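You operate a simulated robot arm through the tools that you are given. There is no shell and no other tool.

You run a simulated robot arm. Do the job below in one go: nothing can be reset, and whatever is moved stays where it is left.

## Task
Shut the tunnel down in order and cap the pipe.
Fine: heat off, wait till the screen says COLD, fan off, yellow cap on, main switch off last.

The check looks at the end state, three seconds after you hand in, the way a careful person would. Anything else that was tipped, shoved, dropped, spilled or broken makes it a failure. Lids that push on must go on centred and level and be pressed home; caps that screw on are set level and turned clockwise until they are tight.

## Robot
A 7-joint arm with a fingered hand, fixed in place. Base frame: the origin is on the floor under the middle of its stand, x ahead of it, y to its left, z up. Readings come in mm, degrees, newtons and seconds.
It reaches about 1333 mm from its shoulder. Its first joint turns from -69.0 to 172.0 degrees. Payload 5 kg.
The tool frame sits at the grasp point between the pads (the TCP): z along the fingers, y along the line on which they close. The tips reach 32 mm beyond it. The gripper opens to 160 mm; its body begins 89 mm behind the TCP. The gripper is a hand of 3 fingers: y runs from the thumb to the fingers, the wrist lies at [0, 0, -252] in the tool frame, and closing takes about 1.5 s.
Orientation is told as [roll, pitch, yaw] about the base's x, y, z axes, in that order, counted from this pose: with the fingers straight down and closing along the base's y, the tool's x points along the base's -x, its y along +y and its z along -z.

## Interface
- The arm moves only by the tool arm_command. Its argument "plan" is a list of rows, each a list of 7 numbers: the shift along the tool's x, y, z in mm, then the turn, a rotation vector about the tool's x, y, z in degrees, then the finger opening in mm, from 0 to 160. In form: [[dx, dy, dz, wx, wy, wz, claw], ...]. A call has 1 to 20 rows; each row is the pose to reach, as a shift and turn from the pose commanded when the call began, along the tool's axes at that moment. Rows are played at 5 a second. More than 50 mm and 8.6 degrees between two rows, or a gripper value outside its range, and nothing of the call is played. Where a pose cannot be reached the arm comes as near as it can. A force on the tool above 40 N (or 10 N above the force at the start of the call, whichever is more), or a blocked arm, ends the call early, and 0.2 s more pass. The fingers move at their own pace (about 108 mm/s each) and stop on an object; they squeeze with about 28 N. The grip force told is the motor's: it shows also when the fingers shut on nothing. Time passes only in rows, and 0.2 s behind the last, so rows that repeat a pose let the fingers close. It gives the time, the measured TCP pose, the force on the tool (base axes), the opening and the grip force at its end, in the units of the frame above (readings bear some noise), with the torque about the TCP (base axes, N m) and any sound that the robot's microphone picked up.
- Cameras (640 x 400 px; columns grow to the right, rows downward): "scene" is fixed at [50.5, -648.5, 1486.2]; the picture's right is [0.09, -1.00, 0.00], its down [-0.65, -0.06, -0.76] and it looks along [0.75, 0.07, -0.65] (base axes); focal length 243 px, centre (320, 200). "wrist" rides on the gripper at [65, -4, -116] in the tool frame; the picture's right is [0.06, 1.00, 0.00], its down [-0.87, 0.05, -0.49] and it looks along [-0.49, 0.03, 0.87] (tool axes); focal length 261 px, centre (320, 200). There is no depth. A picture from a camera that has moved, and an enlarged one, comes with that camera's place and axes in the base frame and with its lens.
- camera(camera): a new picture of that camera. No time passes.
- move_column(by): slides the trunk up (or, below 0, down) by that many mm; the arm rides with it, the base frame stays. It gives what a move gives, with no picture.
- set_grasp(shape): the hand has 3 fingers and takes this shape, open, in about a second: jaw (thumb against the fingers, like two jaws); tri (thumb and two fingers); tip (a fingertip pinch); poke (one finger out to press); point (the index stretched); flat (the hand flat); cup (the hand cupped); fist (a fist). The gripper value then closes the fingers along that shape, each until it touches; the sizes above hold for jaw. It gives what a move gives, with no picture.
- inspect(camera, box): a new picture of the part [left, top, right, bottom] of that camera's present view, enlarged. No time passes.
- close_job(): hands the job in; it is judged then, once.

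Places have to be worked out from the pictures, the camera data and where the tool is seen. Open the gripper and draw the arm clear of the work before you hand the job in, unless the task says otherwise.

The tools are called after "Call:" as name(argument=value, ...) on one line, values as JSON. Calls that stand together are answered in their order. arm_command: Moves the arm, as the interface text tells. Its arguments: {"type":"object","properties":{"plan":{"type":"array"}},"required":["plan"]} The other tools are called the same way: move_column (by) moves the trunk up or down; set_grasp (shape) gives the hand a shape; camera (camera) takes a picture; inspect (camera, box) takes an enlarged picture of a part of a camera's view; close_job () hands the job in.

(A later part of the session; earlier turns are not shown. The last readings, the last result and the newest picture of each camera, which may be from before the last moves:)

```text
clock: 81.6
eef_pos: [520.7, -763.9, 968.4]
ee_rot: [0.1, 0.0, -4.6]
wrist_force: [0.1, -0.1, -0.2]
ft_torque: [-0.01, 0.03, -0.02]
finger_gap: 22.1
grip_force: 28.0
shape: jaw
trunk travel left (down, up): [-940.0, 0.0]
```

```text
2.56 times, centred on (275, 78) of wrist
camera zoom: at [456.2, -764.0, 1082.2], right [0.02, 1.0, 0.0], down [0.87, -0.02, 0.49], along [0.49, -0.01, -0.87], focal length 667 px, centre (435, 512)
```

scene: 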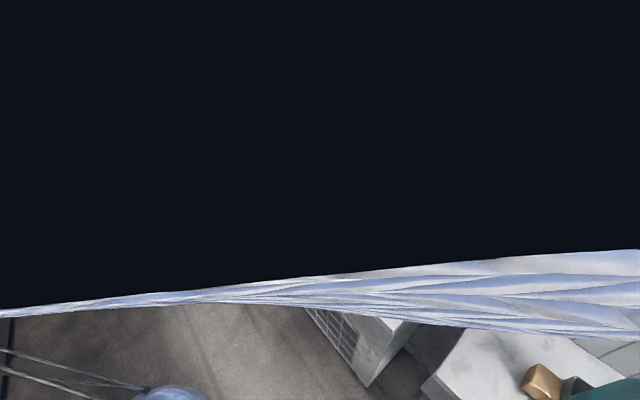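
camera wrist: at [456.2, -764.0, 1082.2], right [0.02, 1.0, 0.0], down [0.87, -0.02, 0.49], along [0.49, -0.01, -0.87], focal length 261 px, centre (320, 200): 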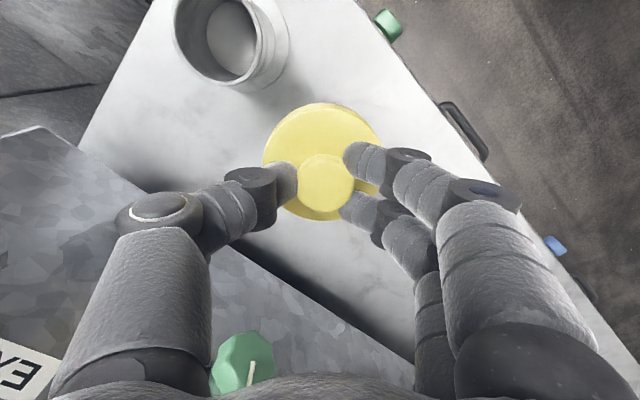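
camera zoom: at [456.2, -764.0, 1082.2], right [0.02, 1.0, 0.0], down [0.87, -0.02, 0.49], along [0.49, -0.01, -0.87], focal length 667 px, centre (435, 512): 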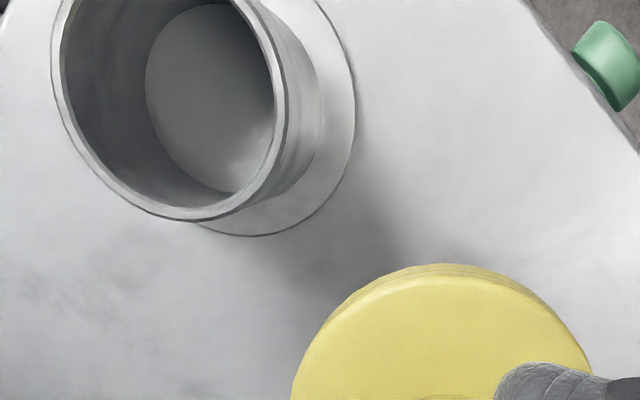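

The pipe is a smooth tube, so the cap pushes on. I shift so the pipe lies straight ahead of the camera (not hidden by the cap) for a precise fix of its centre.

Call:
arm_command(plan=[[5, -24, -6, 0, 0, 0, 10], [10, -48, -12, 0, 0, 0, 10], [15, -71, -17, 0, 0, 0, 10], [15, -71, -17, 0, 0, 0, 10]])

Call:
camera(camera="wrist")

Call:
inspect(camera="wrist", box=[220, 0, 420, 125])

```text
clock: 82.6
eef_pos: [499.6, -832.9, 985.8]
ee_rot: [0.2, 0.1, -4.6]
wrist_force: [0.6, 0.9, -0.4]
ft_torque: [0.0, -0.01, -0.01]
finger_gap: 22.0
grip_force: 28.4
shape: jaw
trunk travel left (down, up): [-940.0, 0.0]
```

```text
taken
camera wrist: at [435.1, -832.9, 1099.6], right [0.02, 1.0, 0.0], down [0.87, -0.02, 0.49], along [0.49, -0.01, -0.87], focal length 261 px, centre (320, 200)
```

wrist: 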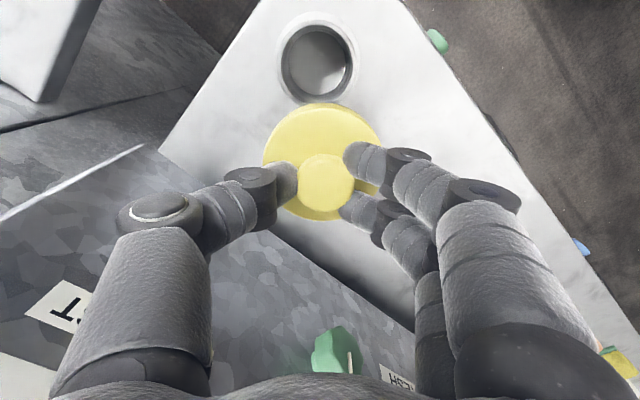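

```text
3.20 times, centred on (320, 62) of wrist
camera zoom: at [435.1, -832.9, 1099.6], right [0.02, 1.0, 0.0], down [0.87, -0.02, 0.49], along [0.49, -0.01, -0.87], focal length 834 px, centre (320, 640)
```

zoom: 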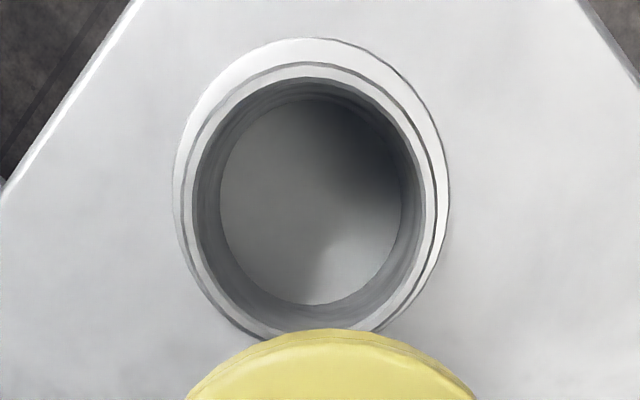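

This view looks straight down the pipe: its centre lies about 58 mm in tool +x and 6 mm in tool -y from the TCP. I zoom on the held cap to find its own offset.

Call:
inspect(camera="wrist", box=[240, 90, 400, 240])

```text
2.67 times, centred on (320, 165) of wrist
camera zoom: at [435.1, -832.9, 1099.6], right [0.02, 1.0, 0.0], down [0.87, -0.02, 0.49], along [0.49, -0.01, -0.87], focal length 695 px, centre (320, 293)
```

zoom: 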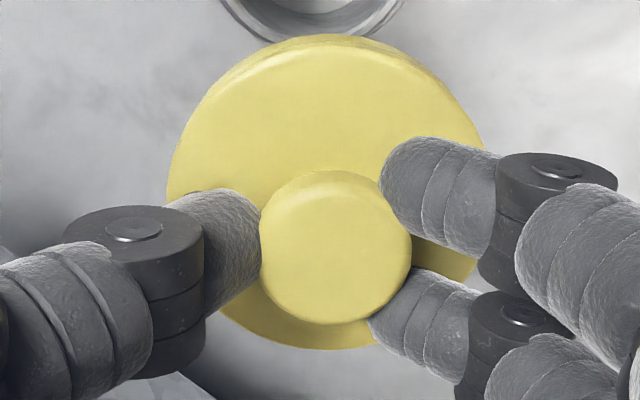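

The cap centre sits about 2 mm in tool +y of the TCP, so I shift 58 mm in +x and 8 mm in -y to bring it over the pipe, at the same height.

Call:
arm_command(plan=[[20, -3, 0, 0, 0, 0, 10], [40, -6, 0, 0, 0, 0, 10], [57.9, -7.9, 0, 0, 0, 0, 10], [57.9, -7.9, 0, 0, 0, 0, 10], [57.9, -7.9, 25, 0, 0, 0, 10], [57.9, -7.9, 45, 0, 0, 0, 10], [57.9, -7.9, 45, 0, 0, 0, 10]])

Call:
camera(camera="wrist")

Call:
inspect(camera="wrist", box=[220, 40, 420, 240])

```text
clock: 84.2
eef_pos: [442.4, -837.0, 941.1]
ee_rot: [0.2, 0.1, -4.6]
wrist_force: [-0.4, -0.7, -0.2]
ft_torque: [-0.03, 0.0, -0.02]
finger_gap: 22.3
grip_force: 27.8
shape: jaw
trunk travel left (down, up): [-940.0, 0.0]
```

```text
taken
camera wrist: at [377.2, -837.3, 1054.8], right [0.02, 1.0, 0.0], down [0.87, -0.02, 0.49], along [0.49, -0.01, -0.87], focal length 261 px, centre (320, 200)
```

wrist: 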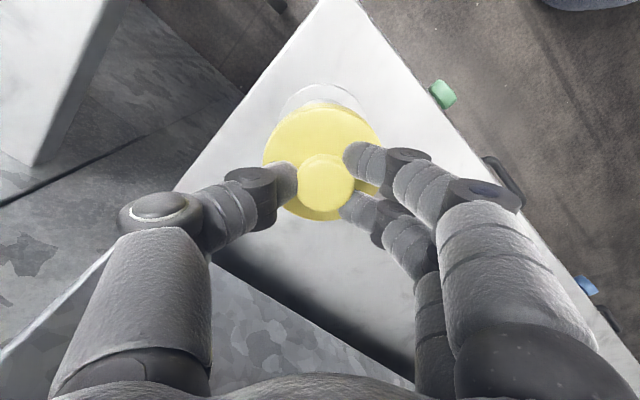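

```text
2.00 times, centred on (320, 140) of wrist
camera zoom: at [377.2, -837.3, 1054.8], right [0.02, 1.0, 0.0], down [0.87, -0.02, 0.49], along [0.49, -0.01, -0.87], focal length 521 px, centre (320, 320)
```

zoom: 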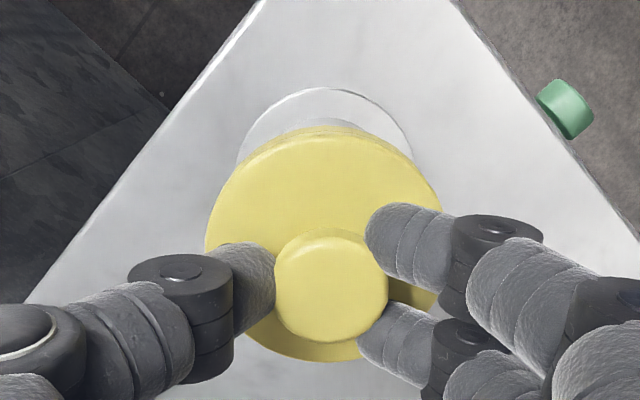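

The cap is above the pipe with the flange peeking out nearly symmetrically. I zoom in to measure the remaining offset before lowering.

Call:
inspect(camera="wrist", box=[255, 75, 395, 165])

Call:
inspect(camera="wrist", box=[250, 130, 400, 230])

```text
4.44 times, centred on (325, 120) of wrist
camera zoom: at [377.2, -837.3, 1054.8], right [0.02, 1.0, 0.0], down [0.87, -0.02, 0.49], along [0.49, -0.01, -0.87], focal length 1158 px, centre (298, 556)
```

zoom: 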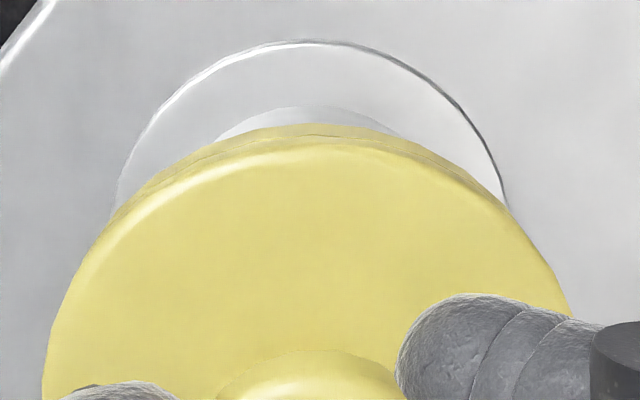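

```text
4.00 times, centred on (325, 180) of wrist
camera zoom: at [377.2, -837.3, 1054.8], right [0.02, 1.0, 0.0], down [0.87, -0.02, 0.49], along [0.49, -0.01, -0.87], focal length 1043 px, centre (300, 280)
```

zoom: 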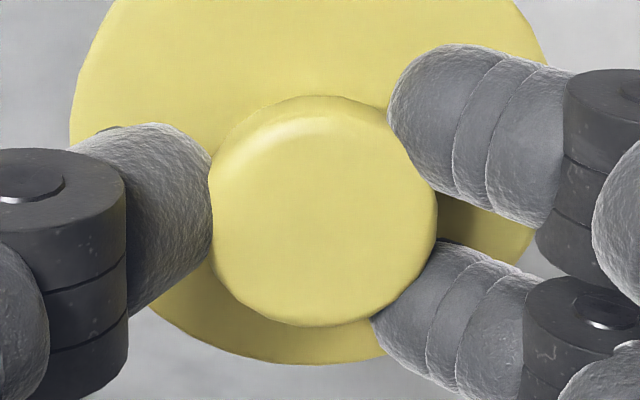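

Offsets look within about a millimetre or so. I now lower slowly, 2 mm per row, watching the force.

Call:
arm_command(plan=[[0, 0, 2, 0, 0, 0, 10], [0, 0, 4, 0, 0, 0, 10], [0, 0, 6, 0, 0, 0, 10], [0, 0, 8, 0, 0, 0, 10], [0, 0, 10, 0, 0, 0, 10], [0, 0, 12, 0, 0, 0, 10]])

```text
clock: 85.6
eef_pos: [444.1, -837.5, 929.2]
ee_rot: [0.2, 0.0, -4.5]
wrist_force: [-0.6, 0.2, 0.1]
ft_torque: [-0.01, -0.01, -0.01]
finger_gap: 22.0
grip_force: 27.8
shape: jaw
trunk travel left (down, up): [-940.0, 0.0]
```

No contact yet at z≈929. I keep lowering slowly.

Call:
arm_command(plan=[[0, 0, 2, 0, 0, 0, 10], [0, 0, 4, 0, 0, 0, 10], [0, 0, 6, 0, 0, 0, 10], [0, 0, 8, 0, 0, 0, 10]])

Call:
inspect(camera="wrist", box=[240, 75, 400, 235])

```text
clock: 86.6
eef_pos: [442.3, -838.1, 920.8]
ee_rot: [0.2, 0.0, -4.6]
wrist_force: [-0.3, -0.8, 0.2]
ft_torque: [0.0, 0.04, 0.0]
finger_gap: 22.0
grip_force: 28.6
shape: jaw
trunk travel left (down, up): [-940.0, 0.0]
```

```text
2.50 times, centred on (320, 155) of wrist
camera zoom: at [377.6, -837.5, 1034.9], right [0.02, 1.0, 0.0], down [0.87, -0.02, 0.49], along [0.49, -0.01, -0.87], focal length 652 px, centre (320, 312)
```

zoom: 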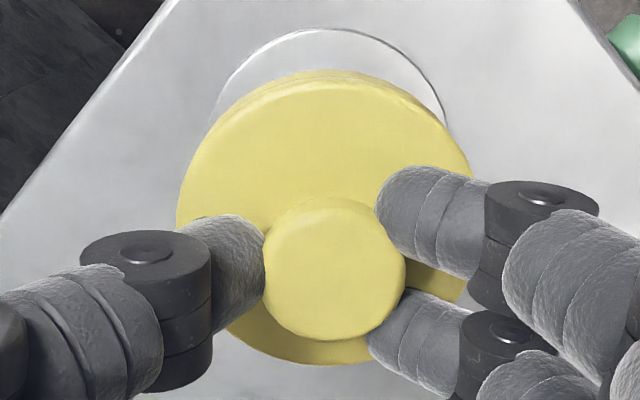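

Still free at z≈921. I take closer zooms to re-measure the cap against the flange now that they are nearer in height.

Call:
inspect(camera="wrist", box=[255, 75, 395, 165])

Call:
inspect(camera="wrist", box=[250, 135, 400, 235])

```text
4.44 times, centred on (325, 120) of wrist
camera zoom: at [377.6, -837.5, 1034.9], right [0.02, 1.0, 0.0], down [0.87, -0.02, 0.49], along [0.49, -0.01, -0.87], focal length 1158 px, centre (298, 556)
```

zoom: 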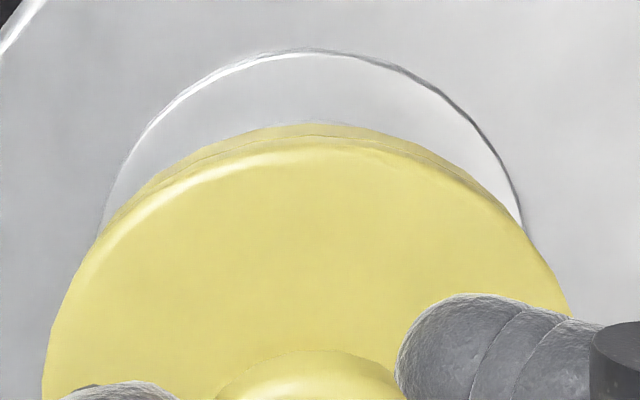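

```text
4.00 times, centred on (325, 185) of wrist
camera zoom: at [377.6, -837.5, 1034.9], right [0.02, 1.0, 0.0], down [0.87, -0.02, 0.49], along [0.49, -0.01, -0.87], focal length 1043 px, centre (300, 260)
```

zoom: 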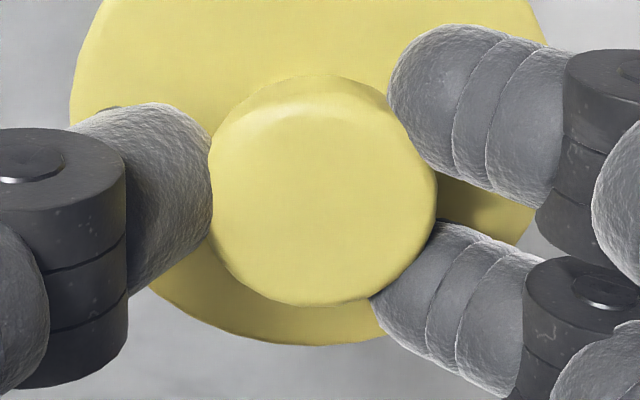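

Pipe and cap centres agree within about 1 mm in both directions. I nudge 0.7 mm toward the panel and continue lowering in small steps.

Call:
arm_command(plan=[[-0.7, 0.2, 1, 0, 0, 0, 10], [-0.7, 0.2, 3, 0, 0, 0, 10], [-0.7, 0.2, 5, 0, 0, 0, 10], [-0.7, 0.2, 7, 0, 0, 0, 10]])

Call:
inspect(camera="wrist", box=[240, 75, 400, 235])

```text
clock: 87.6
eef_pos: [444.2, -836.4, 914.3]
ee_rot: [0.3, -0.1, -4.6]
wrist_force: [-0.5, 0.2, 0.4]
ft_torque: [0.06, 0.02, 0.03]
finger_gap: 22.3
grip_force: 27.8
shape: jaw
trunk travel left (down, up): [-940.0, 0.0]
```

```text
2.50 times, centred on (320, 155) of wrist
camera zoom: at [378.7, -837.1, 1028.3], right [0.02, 1.0, 0.0], down [0.87, -0.02, 0.49], along [0.49, -0.01, -0.87], focal length 652 px, centre (320, 312)
```

zoom: 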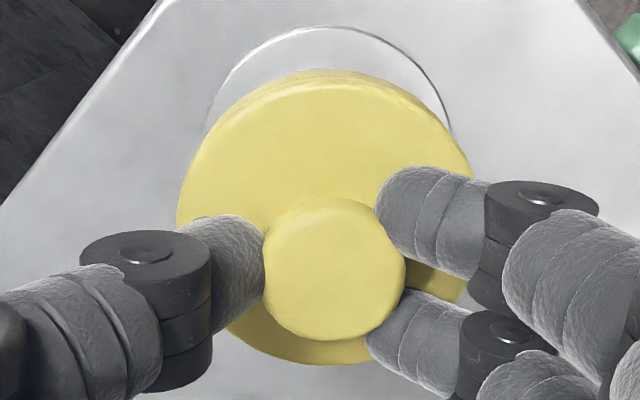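

Still no contact at z≈914. I continue down another 8 mm.

Call:
arm_command(plan=[[0, 0, 2, 0, 0, 0, 10], [0, 0, 4, 0, 0, 0, 10], [0, 0, 6, 0, 0, 0, 10], [0, 0, 8, 0, 0, 0, 10]])

Call:
inspect(camera="wrist", box=[240, 75, 400, 235])

```text
clock: 88.5
eef_pos: [444.9, -837.8, 912.8]
ee_rot: [0.0, -0.3, -4.7]
wrist_force: [-5.9, 8.6, 30.2]
ft_torque: [0.33, 0.12, 0.07]
finger_gap: 25.4
grip_force: 27.9
shape: jaw
trunk travel left (down, up): [-940.0, 0.0]
heard: snap
stopped in row 4: the force on the tool passed its limit at 41 N (the readings are from after the stop); the commanded pose is now the measured one
```

```text
2.50 times, centred on (320, 155) of wrist
camera zoom: at [379.2, -837.4, 1026.3], right [0.02, 1.0, 0.0], down [0.87, -0.02, 0.5], along [0.5, -0.01, -0.87], focal length 652 px, centre (320, 312)
```

zoom: 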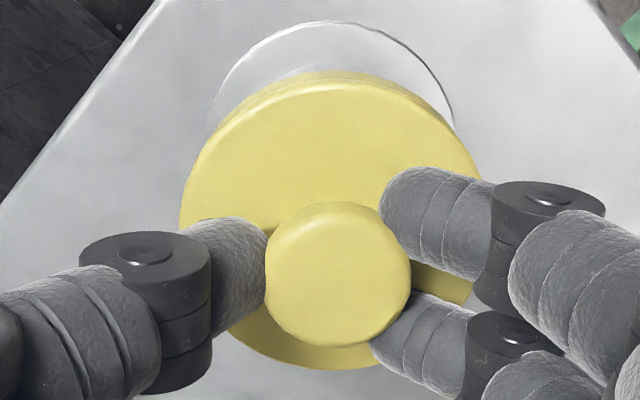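

A snap was heard with about 41 N at z≈913, and the knob slid slightly in the grip. I look closely at how the cap sits on the pipe.

Call:
inspect(camera="wrist", box=[255, 70, 395, 160])

Call:
inspect(camera="wrist", box=[250, 135, 400, 235])

Call:
camera(camera="scene")

```text
4.44 times, centred on (325, 115) of wrist
camera zoom: at [379.2, -837.4, 1026.3], right [0.02, 1.0, 0.0], down [0.87, -0.02, 0.5], along [0.5, -0.01, -0.87], focal length 1158 px, centre (298, 578)
```

zoom: 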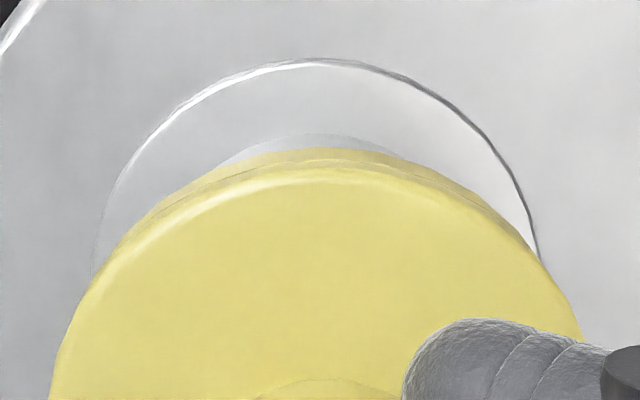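

```text
4.00 times, centred on (325, 185) of wrist
camera zoom: at [379.2, -837.4, 1026.3], right [0.02, 1.0, 0.0], down [0.87, -0.02, 0.5], along [0.5, -0.01, -0.87], focal length 1043 px, centre (300, 260)
```

zoom: 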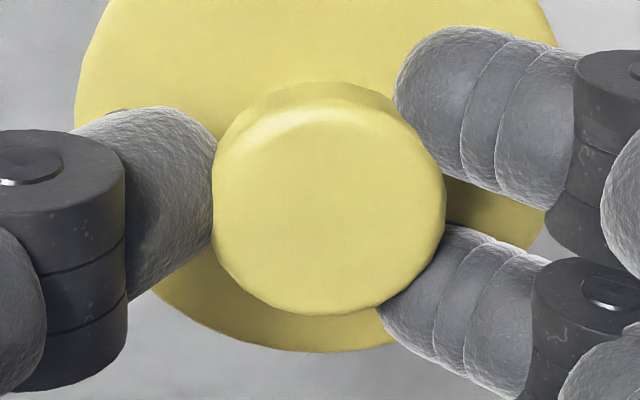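

```text
taken
```

scene: 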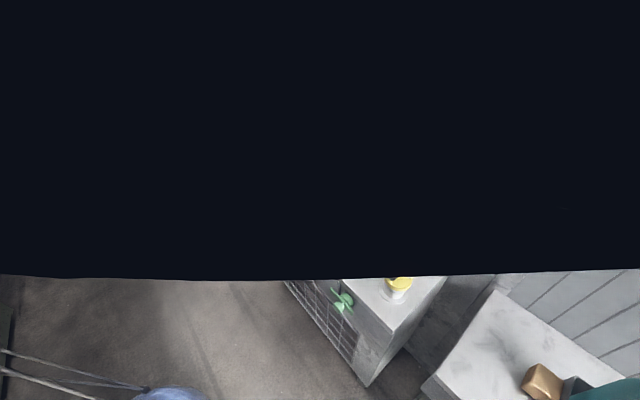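

The scene camera now shows the capped pipe under the arm; I zoom there.

Call:
inspect(camera="scene", box=[360, 270, 440, 320])

```text
8.00 times, centred on (400, 295) of scene
camera zoom: at [50.5, -648.5, 1486.2], right [0.09, -1.0, 0.0], down [-0.65, -0.06, -0.76], along [0.75, 0.07, -0.65], focal length 1946 px, centre (-320, -560)
```

zoom: 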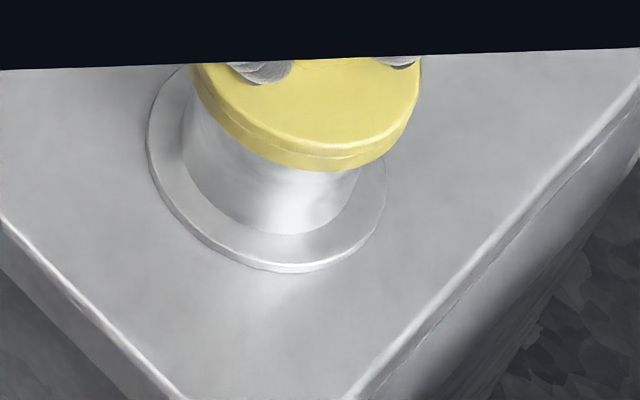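

The cap is centred on the pipe with its skirt around the rim. To be sure it is fully home I press straight down a bit more and watch the height and force.

Call:
arm_command(plan=[[0, 0, 1, 0, 0, 0, 10], [0, 0, 2, 0, 0, 0, 10], [0, 0, 3, 0, 0, 0, 10], [0, 0, 4, 0, 0, 0, 10], [0, 0, 5, 0, 0, 0, 10]])

Call:
inspect(camera="scene", box=[360, 270, 440, 320])

Call:
inspect(camera="wrist", box=[240, 75, 400, 235])

```text
clock: 89.2
eef_pos: [444.3, -838.3, 911.2]
ee_rot: [-0.1, -0.2, -4.7]
wrist_force: [-10.1, 8.6, 30.4]
ft_torque: [0.27, 0.23, 0.1]
finger_gap: 25.9
grip_force: 27.9
shape: jaw
trunk travel left (down, up): [-940.0, 0.0]
stopped in row 3: the force on the tool passed its limit at 44 N (the readings are from after the stop); the commanded pose is now the measured one
```

```text
8.00 times, centred on (400, 295) of scene
camera zoom: at [50.5, -648.5, 1486.2], right [0.09, -1.0, 0.0], down [-0.65, -0.06, -0.76], along [0.75, 0.07, -0.65], focal length 1946 px, centre (-320, -560)
```

zoom: 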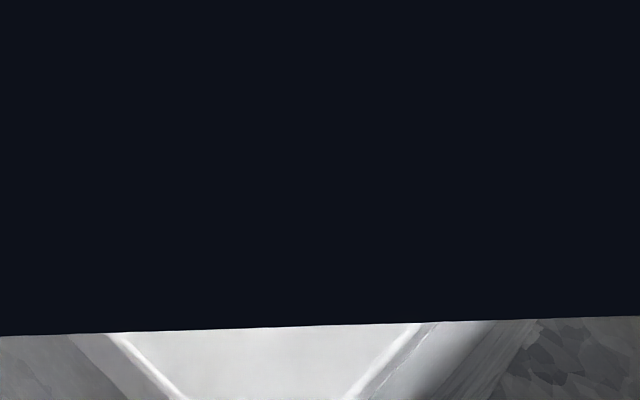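

```text
2.50 times, centred on (320, 155) of wrist
camera zoom: at [379.4, -838.2, 1025.0], right [0.02, 1.0, 0.0], down [0.87, -0.02, 0.5], along [0.5, -0.01, -0.87], focal length 652 px, centre (320, 312)
```

zoom: 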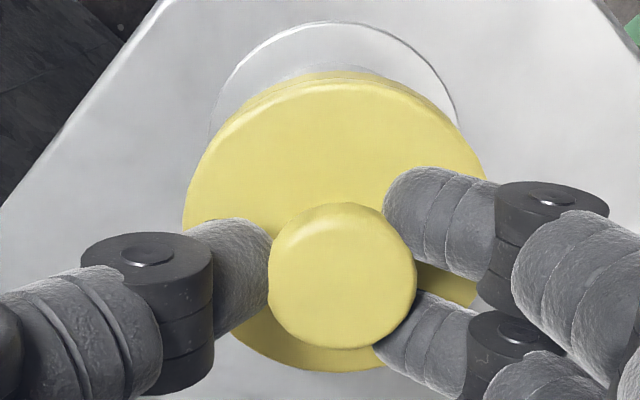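

The knob just slides up in the grip; the cap itself no longer moves. I relieve the load, open the fingers, and rise to inspect how it sits.

Call:
arm_command(plan=[[0, 0, -1.5, 0, 0, 0, 10], [0, 0, -1.5, 0, 0, 0, 40], [0, 0, -2.5, 0, 0, 0, 65], [0, 0, -4, 0, 0, 0, 80], [0, 0, -20, 0, 0, 0, 85], [0, 0, -45, 0, 0, 0, 85], [0, 0, -80, 0, 0, 0, 85]])

Call:
camera(camera="wrist")

Call:
camera(camera="scene")

```text
clock: 90.8
eef_pos: [443.8, -838.8, 988.1]
ee_rot: [0.0, -0.2, -4.7]
wrist_force: [0.5, -0.9, 1.0]
ft_torque: [-0.03, 0.02, -0.02]
finger_gap: 84.4
grip_force: 0.0
shape: jaw
trunk travel left (down, up): [-940.0, 0.0]
```

```text
taken
camera wrist: at [378.9, -839.1, 1102.2], right [0.02, 1.0, 0.0], down [0.87, -0.02, 0.5], along [0.5, -0.01, -0.87], focal length 261 px, centre (320, 200)
```

wrist: 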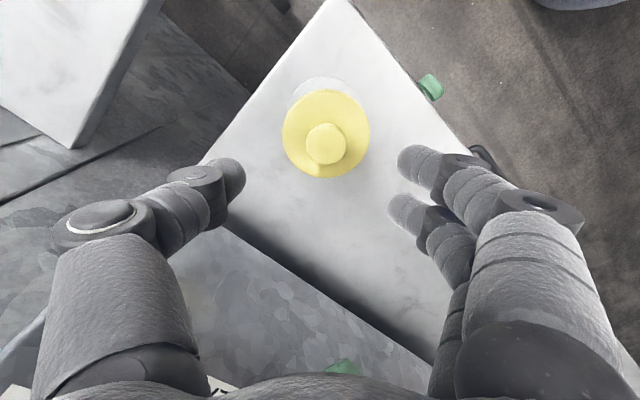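

```text
taken
```

scene: 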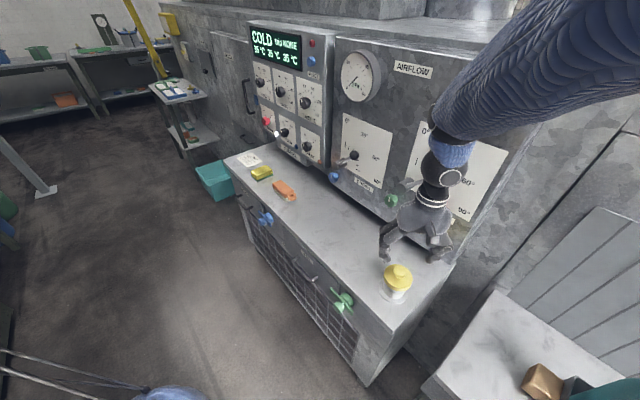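

Now the scene camera sees the cap on the pipe. I zoom on it from both cameras.

Call:
inspect(camera="scene", box=[365, 250, 429, 310])

Call:
inspect(camera="wrist", box=[260, 60, 400, 190])

```text
6.67 times, centred on (397, 280) of scene
camera zoom: at [50.5, -648.5, 1486.2], right [0.09, -1.0, 0.0], down [-0.65, -0.06, -0.76], along [0.75, 0.07, -0.65], focal length 1622 px, centre (-193, -333)
```

zoom: 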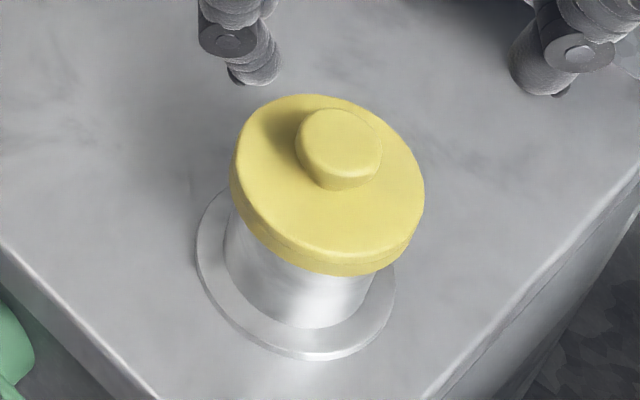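

```text
3.08 times, centred on (330, 125) of wrist
camera zoom: at [378.9, -839.1, 1102.2], right [0.02, 1.0, 0.0], down [0.87, -0.02, 0.5], along [0.5, -0.01, -0.87], focal length 802 px, centre (289, 431)
```

zoom: 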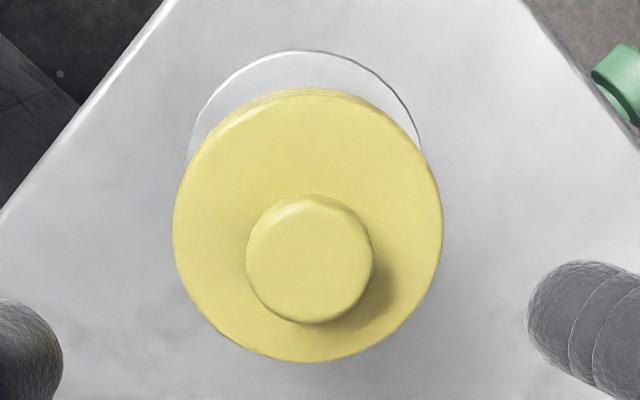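

The cap is level and centred, its top about 6 mm above the old rim plane, and a snap was heard under 40+ N — it is home. Now MAIN: I retrace my path, moving left in front of the bench while turning the yaw back.

Call:
arm_command(plan=[[-2, 38, 0, 0, 0, 0, 90], [-5, 78, 2, 0, 0, 4, 90], [-9, 118, 4, 0, 0, 9, 90], [-13, 158, 6, 0, 0, 14, 90], [-17, 199, 8, 0, 0, 19, 90], [-20, 240, 10, 0, 0, 24, 90], [-24, 281, 12, 0, 0, 29, 90], [-28, 322, 14, 0, 0, 34, 90], [-32, 363, 16, 0, 0, 39, 90], [-36, 404, 18, 0, 0, 44, 90], [-40, 444, 18, 0, 0, 45, 90]])

Call:
inspect(camera="scene", box=[340, 220, 460, 340])

```text
clock: 93.2
eef_pos: [522.7, -399.6, 968.5]
ee_rot: [0.1, -0.3, -49.8]
wrist_force: [0.4, 0.5, -0.6]
ft_torque: [-0.05, -0.02, -0.02]
finger_gap: 89.2
grip_force: 0.1
shape: jaw
trunk travel left (down, up): [-940.0, 0.0]
```

```text
3.33 times, centred on (400, 280) of scene
camera zoom: at [50.5, -648.5, 1486.2], right [0.09, -1.0, 0.0], down [-0.65, -0.06, -0.76], along [0.75, 0.07, -0.65], focal length 811 px, centre (53, -67)
```

zoom: 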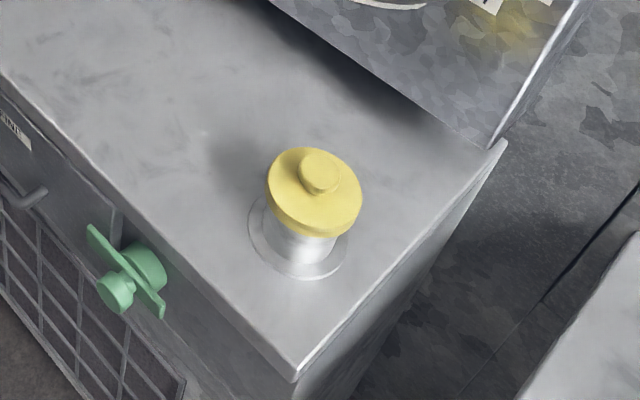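

The cap sits level on the pipe. I rise along my earlier path to z≈1400 before lowering the trunk.

Call:
arm_command(plan=[[-7, 3, -43, 0, 0, 0, 90], [-14, 7, -86, 0, 0, 0, 90], [-21, 10, -129, 0, 0, 0, 90], [-28, 13, -172, 0, 0, 0, 90], [-35, 17, -215, 0, 0, 0, 90], [-41, 20, -258, 0, 0, 0, 90], [-48, 23, -301, 0, 0, 0, 90], [-55, 27, -344, 0, 0, 0, 90], [-62, 30, -387, 0, 0, 0, 90], [-69, 33, -431, 0, 0, 0, 90]])

```text
clock: 95.6
eef_pos: [571.1, -431.3, 1364.2]
ee_rot: [-3.2, 2.6, -49.8]
wrist_force: [-0.5, 0.3, -0.7]
ft_torque: [-0.01, -0.08, -0.03]
finger_gap: 89.9
grip_force: 0.1
shape: jaw
trunk travel left (down, up): [-940.0, 0.0]
stopped in row 10: the arm was blocked; the commanded pose is now the measured one
```

Nearly there; the arm stopped slightly short at z≈1364, which is fine. I lower the trunk 300 mm (hand to about z≈1064).

Call:
move_column(by=-300)

Call:
camera(camera="scene")

```text
clock: 98.6
eef_pos: [575.6, -432.0, 1064.2]
ee_rot: [-3.2, 2.7, -49.8]
wrist_force: [0.1, 0.1, 0.1]
ft_torque: [0.06, 0.02, 0.01]
finger_gap: 89.7
grip_force: 0.0
shape: jaw
trunk travel left (down, up): [-640.0, 300.0]
```

```text
taken
```

scene: 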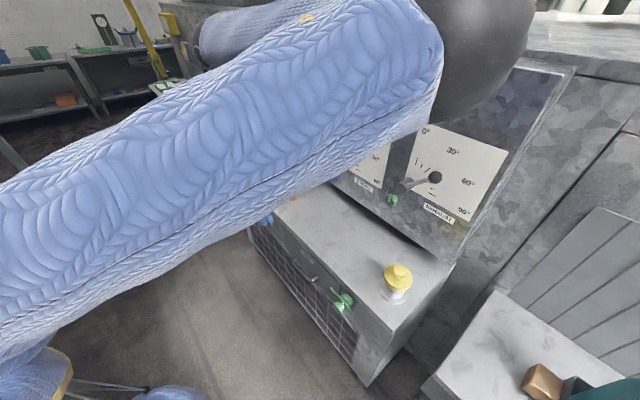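

I move left and up along the panel front while pitching the hand up 45°, toward (900,-200,1250).

Call:
arm_command(plan=[[0, 36, -20, 0, -4, 0, 90], [-3, 72, -40, 0, -8, 0, 90], [-6, 108, -60, 0, -12, 0, 90], [-9, 145, -80, 0, -16, 0, 90], [-12, 181, -98, 0, -20.5, 0, 90], [-15, 217, -115, 0, -25, 0, 90], [-19, 253, -130, 0, -29, 0, 90], [-22, 289, -145, 0, -33, 0, 90], [-26, 325, -160, 0, -37.5, 0, 90], [-29, 361, -173, 0, -42, 0, 90], [-32, 397, -186, 0, -46, 0, 90]])

Call:
camera(camera="scene")

```text
clock: 101.0
eef_pos: [914.1, -195.7, 1222.7]
ee_rot: [-4.6, -43.2, -46.6]
wrist_force: [-0.1, -0.5, 0.1]
ft_torque: [-0.03, 0.02, 0.01]
finger_gap: 89.9
grip_force: 0.0
shape: jaw
trunk travel left (down, up): [-640.0, 300.0]
```

```text
taken
```

scene: 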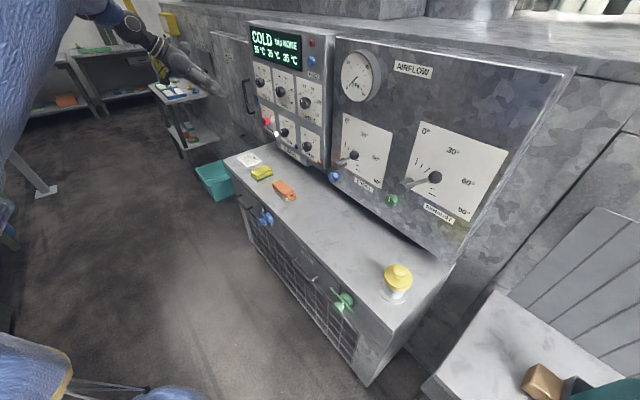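

The wrist path is clear. I lower the trunk 230 mm so the arm can reach MAIN level (hand to about z≈993).

Call:
move_column(by=-230)

Call:
camera(camera="wrist")

```text
clock: 103.4
eef_pos: [913.4, -198.1, 993.0]
ee_rot: [-4.4, -43.2, -46.8]
wrist_force: [0.4, -0.7, -0.5]
ft_torque: [0.03, 0.04, -0.02]
finger_gap: 89.7
grip_force: 0.0
shape: jaw
trunk travel left (down, up): [-410.0, 530.0]
```

```text
taken
camera wrist: at [829.3, -103.3, 1031.6], right [0.73, 0.68, -0.1], down [0.27, -0.16, 0.95], along [0.63, -0.72, -0.3], focal length 261 px, centre (320, 200)
```

wrist: 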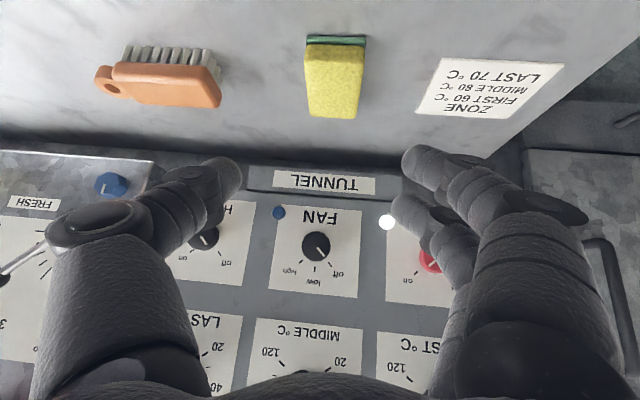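

I level the hand and go to a stand-off in front of MAIN, about (1132,-196,989).

Call:
arm_command(plan=[[-15, 24, 13, -0.7, -6.7, 0.2, 90], [-30, 48, 26, -1.3, -13.4, 0.5, 90], [-45, 72, 40, -2, -20, 0.7, 90], [-60, 96, 53, -2.6, -26.7, 0.9, 90], [-75, 120, 66, -3.3, -33.4, 1.1, 90], [-90, 144, 80, -4, -40, 1.4, 90], [-105, 168, 93, -4.6, -46.8, 1.6, 90]])

Call:
camera(camera="wrist")

Call:
camera(camera="scene")

```text
clock: 105.0
eef_pos: [1133.4, -199.0, 989.1]
ee_rot: [-172.8, -89.8, 126.6]
wrist_force: [0.0, -0.2, 0.2]
ft_torque: [0.01, -0.02, 0.01]
finger_gap: 89.8
grip_force: 0.1
shape: jaw
trunk travel left (down, up): [-410.0, 530.0]
```

```text
taken
camera wrist: at [1050.0, -117.6, 922.2], right [0.72, 0.69, -0.06], down [-0.3, 0.39, 0.87], along [0.62, -0.61, 0.49], focal length 261 px, centre (320, 200)
```

wrist: 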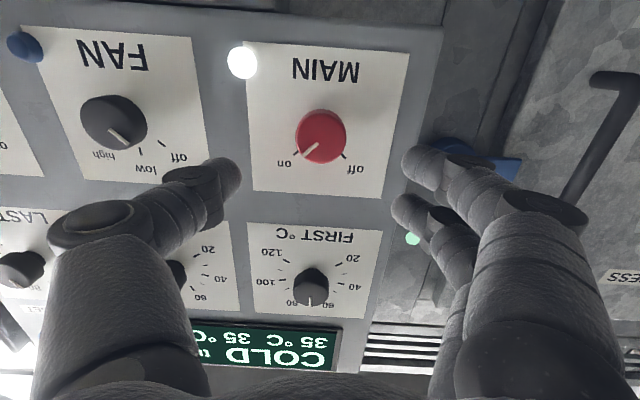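

```text
taken
```

scene: 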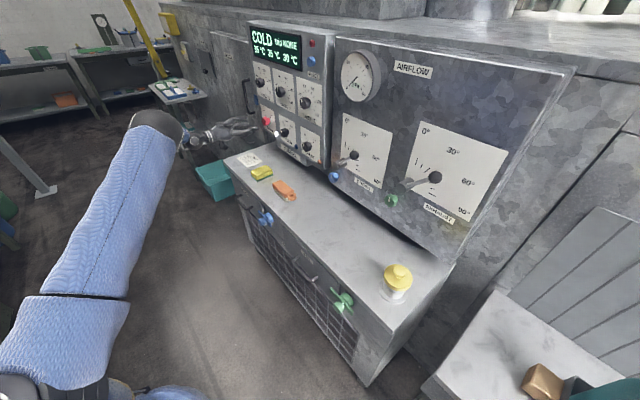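

MAIN is exactly on the tool axis, about 102 mm ahead. I roll +45° in place, then advance part way.

Call:
arm_command(plan=[[0, 0, 0, 0, 0, 7.5, 90], [0, 0, 0, 0, 0, 15, 90], [0, 0, 0, 0, 0, 22.5, 90], [0, 0, 0, 0, 0, 30, 90], [0, 0, 0, 0, 0, 37.5, 90], [0, 0, 0, 0, 0, 45, 90], [0, 0, 15, 0, 0, 45, 90], [0, 0, 30, 0, 0, 45, 90], [0, 0, 45, 0, 0, 45, 90]])

Call:
camera(camera="wrist")

Call:
inspect(camera="scene", box=[200, 80, 340, 180])

```text
clock: 107.0
eef_pos: [1164.5, -228.9, 987.1]
ee_rot: [90.0, -45.0, -136.0]
wrist_force: [-0.4, 0.0, 0.6]
ft_torque: [0.02, 0.0, 0.0]
finger_gap: 89.7
grip_force: 0.0
shape: jaw
trunk travel left (down, up): [-410.0, 530.0]
```

```text
taken
camera wrist: at [1115.2, -116.2, 937.3], right [0.54, 0.52, 0.66], down [-0.76, -0.04, 0.65], along [0.37, -0.85, 0.37], focal length 261 px, centre (320, 200)
```

wrist: 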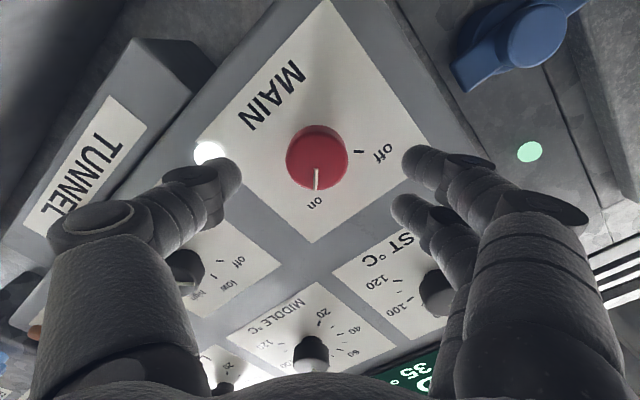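

```text
4.00 times, centred on (270, 130) of scene
camera zoom: at [50.5, -648.5, 1486.2], right [0.09, -1.0, 0.0], down [-0.65, -0.06, -0.76], along [0.75, 0.07, -0.65], focal length 973 px, centre (520, 480)
```

zoom: 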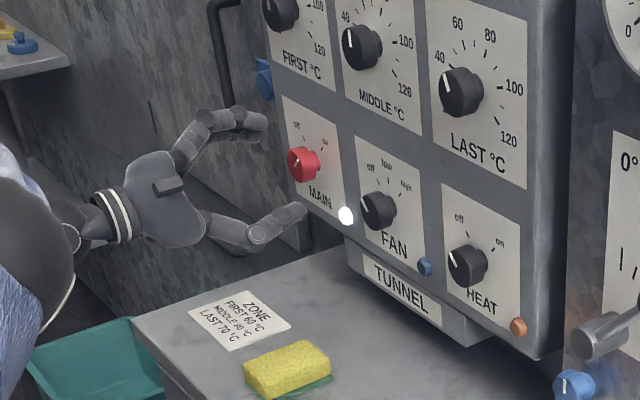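

The knob is nearly on axis (2 mm off in tool -y), about 56 mm ahead. I advance 36 mm with that correction and narrow the opening.

Call:
arm_command(plan=[[0, -1, 12, 0, 0, 0, 85], [0, -2, 24, 0, 0, 0, 80], [0, -2, 36, 0, 0, 0, 80]])

Call:
camera(camera="wrist")

```text
clock: 107.8
eef_pos: [1186.3, -255.2, 987.1]
ee_rot: [90.1, -44.9, -136.2]
wrist_force: [1.1, 0.3, 0.4]
ft_torque: [0.01, -0.03, -0.01]
finger_gap: 80.5
grip_force: 0.0
shape: jaw
trunk travel left (down, up): [-410.0, 530.0]
```

```text
taken
camera wrist: at [1138.0, -142.3, 936.7], right [0.54, 0.52, 0.66], down [-0.76, -0.04, 0.65], along [0.37, -0.85, 0.37], focal length 261 px, centre (320, 200)
```

wrist: 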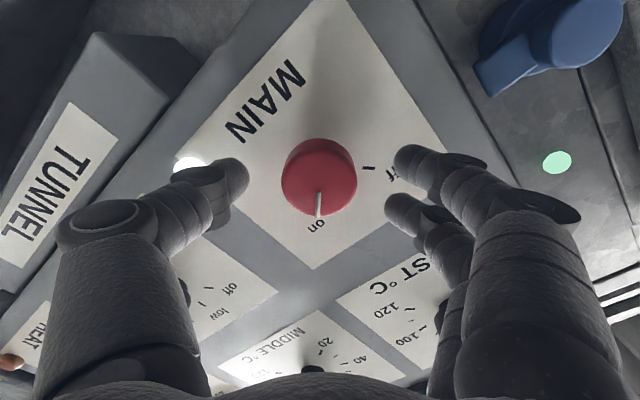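

The knob is centred with the tips around it at the same depth as for FAN. I close and turn MAIN counter-clockwise by 45° first.

Call:
arm_command(plan=[[0, 0, 0, 0, 0, 0, 65], [0, 0, 0, 0, 0, 0, 45], [0, 0, 0, 0, 0, 0, 25], [0, 0, 0, 0, 0, 0, 20], [0, 0, 0, 0, 0, 0, 20], [0, 0, 0, 0, 0, -7.5, 20], [0, 0, 0, 0, 0, -15, 20], [0, 0, 0, 0, 0, -22.5, 20], [0, 0, 0, 0, 0, -30, 20], [0, 0, 0, 0, 0, -37.5, 20], [0, 0, 0, 0, 0, -45, 20]])

Call:
camera(camera="wrist")

```text
clock: 110.2
eef_pos: [1187.3, -254.2, 987.5]
ee_rot: [-126.5, -89.8, 80.3]
wrist_force: [5.5, 3.1, 5.5]
ft_torque: [-0.09, -0.13, 0.28]
finger_gap: 29.4
grip_force: 28.0
shape: jaw
trunk travel left (down, up): [-410.0, 530.0]
```

```text
taken
camera wrist: at [1104.1, -174.6, 920.5], right [0.72, 0.69, -0.06], down [-0.3, 0.39, 0.87], along [0.63, -0.61, 0.49], focal length 261 px, centre (320, 200)
```

wrist: 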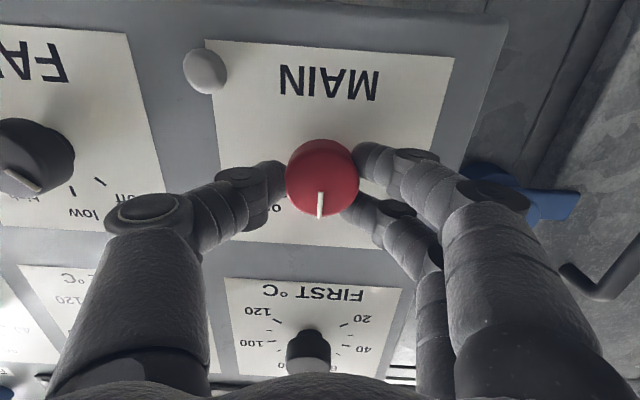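

The knob follows and the white lamp is already dark. I turn the remaining 43° to the "off" mark.

Call:
arm_command(plan=[[0, 0, 0, 0, 0, -7.5, 20], [0, 0, 0, 0, 0, -15, 20], [0, 0, 0, 0, 0, -22.5, 20], [0, 0, 0, 0, 0, -30, 20], [0, 0, 0, 0, 0, -37.5, 20], [0, 0, 0, 0, 0, -43, 20], [0, 0, 0, 0, 0, -43, 20]])

Call:
camera(camera="wrist")

Call:
inspect(camera="scene", box=[240, 20, 345, 180])

```text
clock: 111.8
eef_pos: [1187.3, -253.1, 987.6]
ee_rot: [-90.1, -46.9, 44.0]
wrist_force: [27.0, 11.3, 16.9]
ft_torque: [-0.2, -0.26, 0.7]
finger_gap: 28.7
grip_force: 28.5
shape: jaw
trunk travel left (down, up): [-410.0, 530.0]
```

```text
taken
camera wrist: at [1072.3, -204.1, 940.9], right [0.5, 0.48, -0.73], down [0.12, 0.79, 0.6], along [0.86, -0.38, 0.34], focal length 261 px, centre (320, 200)
```

wrist: 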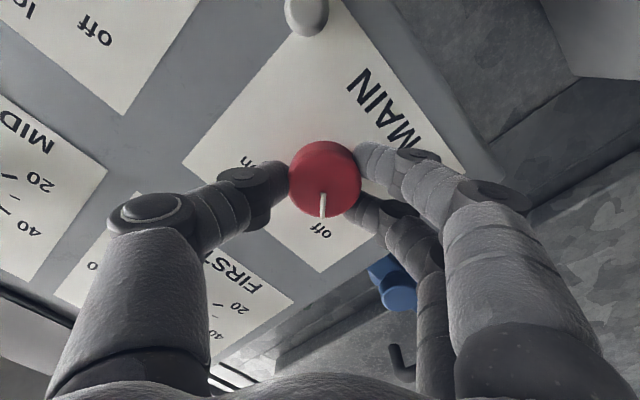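

```text
2.50 times, centred on (292, 100) of scene
camera zoom: at [50.5, -648.5, 1486.2], right [0.09, -1.0, 0.0], down [-0.65, -0.06, -0.76], along [0.75, 0.07, -0.65], focal length 608 px, centre (389, 450)
```

zoom: 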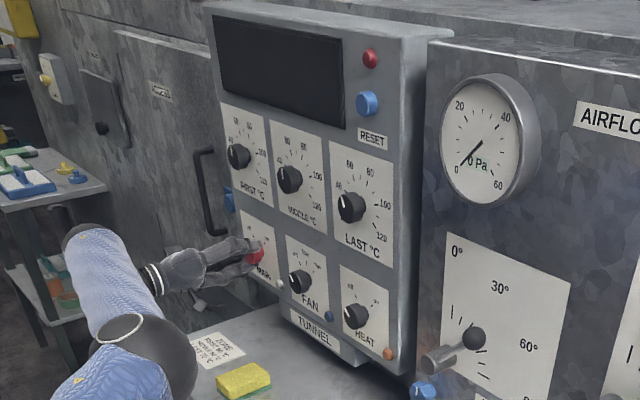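

Screen dark, lamp out, pointer on "off". I open the fingers modestly and back straight away from MAIN.

Call:
arm_command(plan=[[0, 0, 0, 0, 0, 0, 45], [0, 0, 0, 0, 0, 0, 68], [0, 0, -6, 0, 0, 0, 75], [0, 0, -20, 0, 0, 0, 80], [0, 0, -40, 0, 0, 3, 80], [0, 0, -65, 0, 0, 8, 80], [0, 0, -90, 0, 0, 14, 80]])

Call:
camera(camera="wrist")

Call:
inspect(camera="scene", box=[240, 20, 345, 180])

```text
clock: 113.4
eef_pos: [1125.6, -190.7, 987.0]
ee_rot: [-90.0, -61.1, 43.8]
wrist_force: [0.2, 1.6, -0.1]
ft_torque: [0.02, 0.0, 0.02]
finger_gap: 79.6
grip_force: 0.1
shape: jaw
trunk travel left (down, up): [-410.0, 530.0]
```

```text
taken
camera wrist: at [1019.2, -131.5, 931.0], right [0.61, 0.58, -0.54], down [0.0, 0.68, 0.73], along [0.79, -0.45, 0.41], focal length 261 px, centre (320, 200)
```

wrist: 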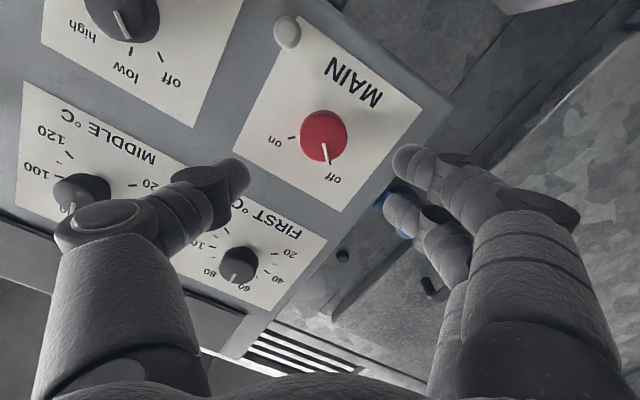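

```text
2.50 times, centred on (292, 100) of scene
camera zoom: at [50.5, -648.5, 1486.2], right [0.09, -1.0, 0.0], down [-0.65, -0.06, -0.76], along [0.75, 0.07, -0.65], focal length 608 px, centre (389, 450)
```

zoom: 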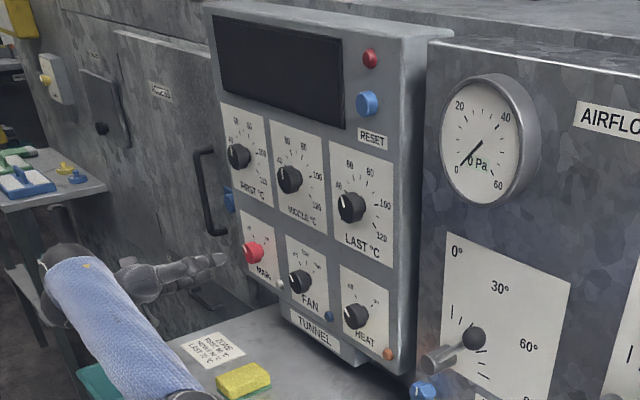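

All three switches read "off" and the lamps are dark. I draw the arm further back and away from the work.

Call:
arm_command(plan=[[0, 0, -30, 0, 0, 6, 80], [0, 0, -60, 0, 0, 12, 80], [0, 0, -90, 0, 0, 18, 80], [0, 0, -120, 0, 0, 24, 80], [0, 0, -150, 0, 0, 30, 80]])

Call:
camera(camera="wrist")

Call:
camera(camera="scene")

Call:
inspect(camera="scene", box=[355, 240, 435, 320])

```text
clock: 114.6
eef_pos: [1018.2, -84.3, 988.6]
ee_rot: [92.9, -88.9, -139.2]
wrist_force: [-1.0, -0.3, 0.4]
ft_torque: [-0.01, 0.03, 0.02]
finger_gap: 79.3
grip_force: 0.1
shape: jaw
trunk travel left (down, up): [-410.0, 530.0]
```

```text
taken
camera wrist: at [937.1, -2.5, 920.9], right [0.72, 0.69, -0.04], down [-0.31, 0.38, 0.87], along [0.62, -0.61, 0.49], focal length 261 px, centre (320, 200)
```

wrist: 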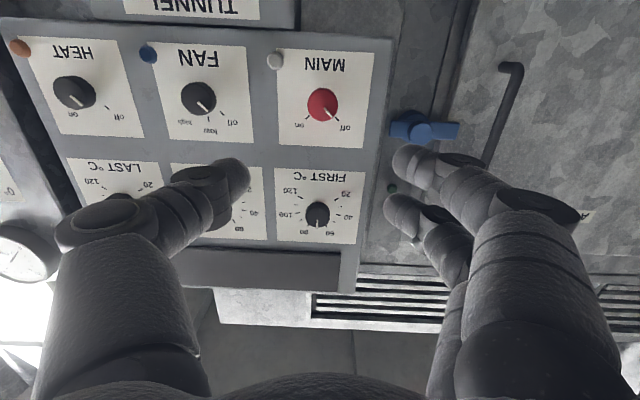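

```text
taken
```

scene: 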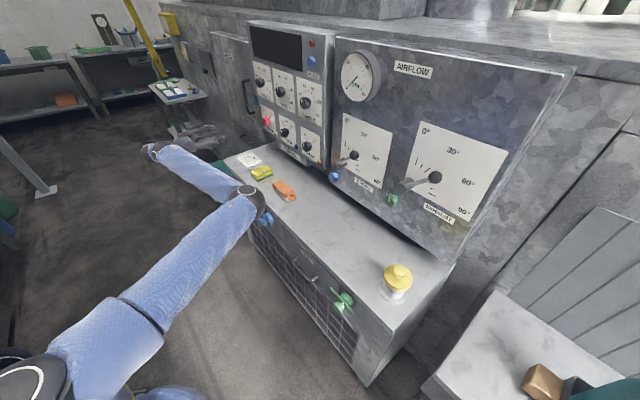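

```text
5.00 times, centred on (395, 280) of scene
camera zoom: at [50.5, -648.5, 1486.2], right [0.09, -1.0, 0.0], down [-0.65, -0.06, -0.76], along [0.75, 0.07, -0.65], focal length 1216 px, centre (-55, -200)
```

zoom: 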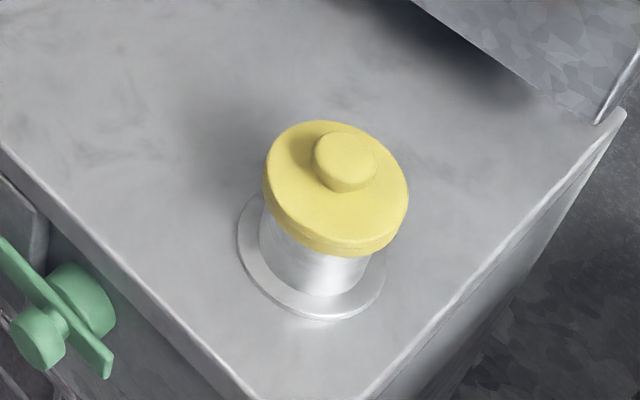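

Everything looks as intended. I zoom once more on the three switches to confirm the HEAT pointer in particular.

Call:
inspect(camera="wrist", box=[20, 20, 390, 150])

Call:
inspect(camera="scene", box=[255, 95, 335, 170])

```text
1.73 times, centred on (205, 85) of wrist
camera zoom: at [937.1, -2.5, 920.9], right [0.72, 0.69, -0.04], down [-0.31, 0.38, 0.87], along [0.62, -0.61, 0.49], focal length 451 px, centre (519, 399)
```

zoom: 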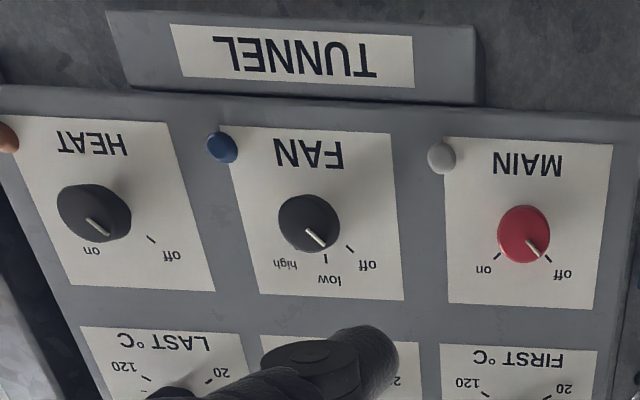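

```text
5.33 times, centred on (295, 132) of scene
camera zoom: at [50.5, -648.5, 1486.2], right [0.09, -1.0, 0.0], down [-0.65, -0.06, -0.76], along [0.75, 0.07, -0.65], focal length 1297 px, centre (453, 560)
```

zoom: 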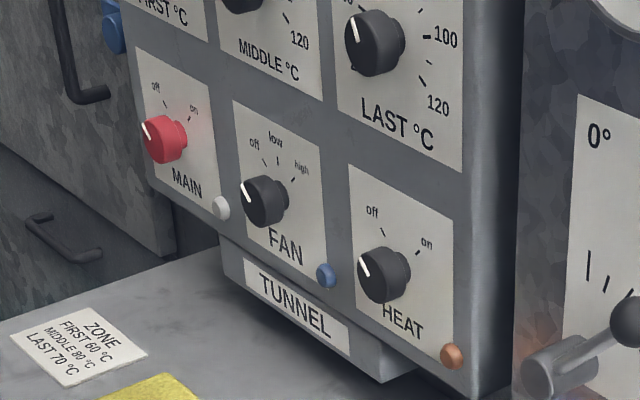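

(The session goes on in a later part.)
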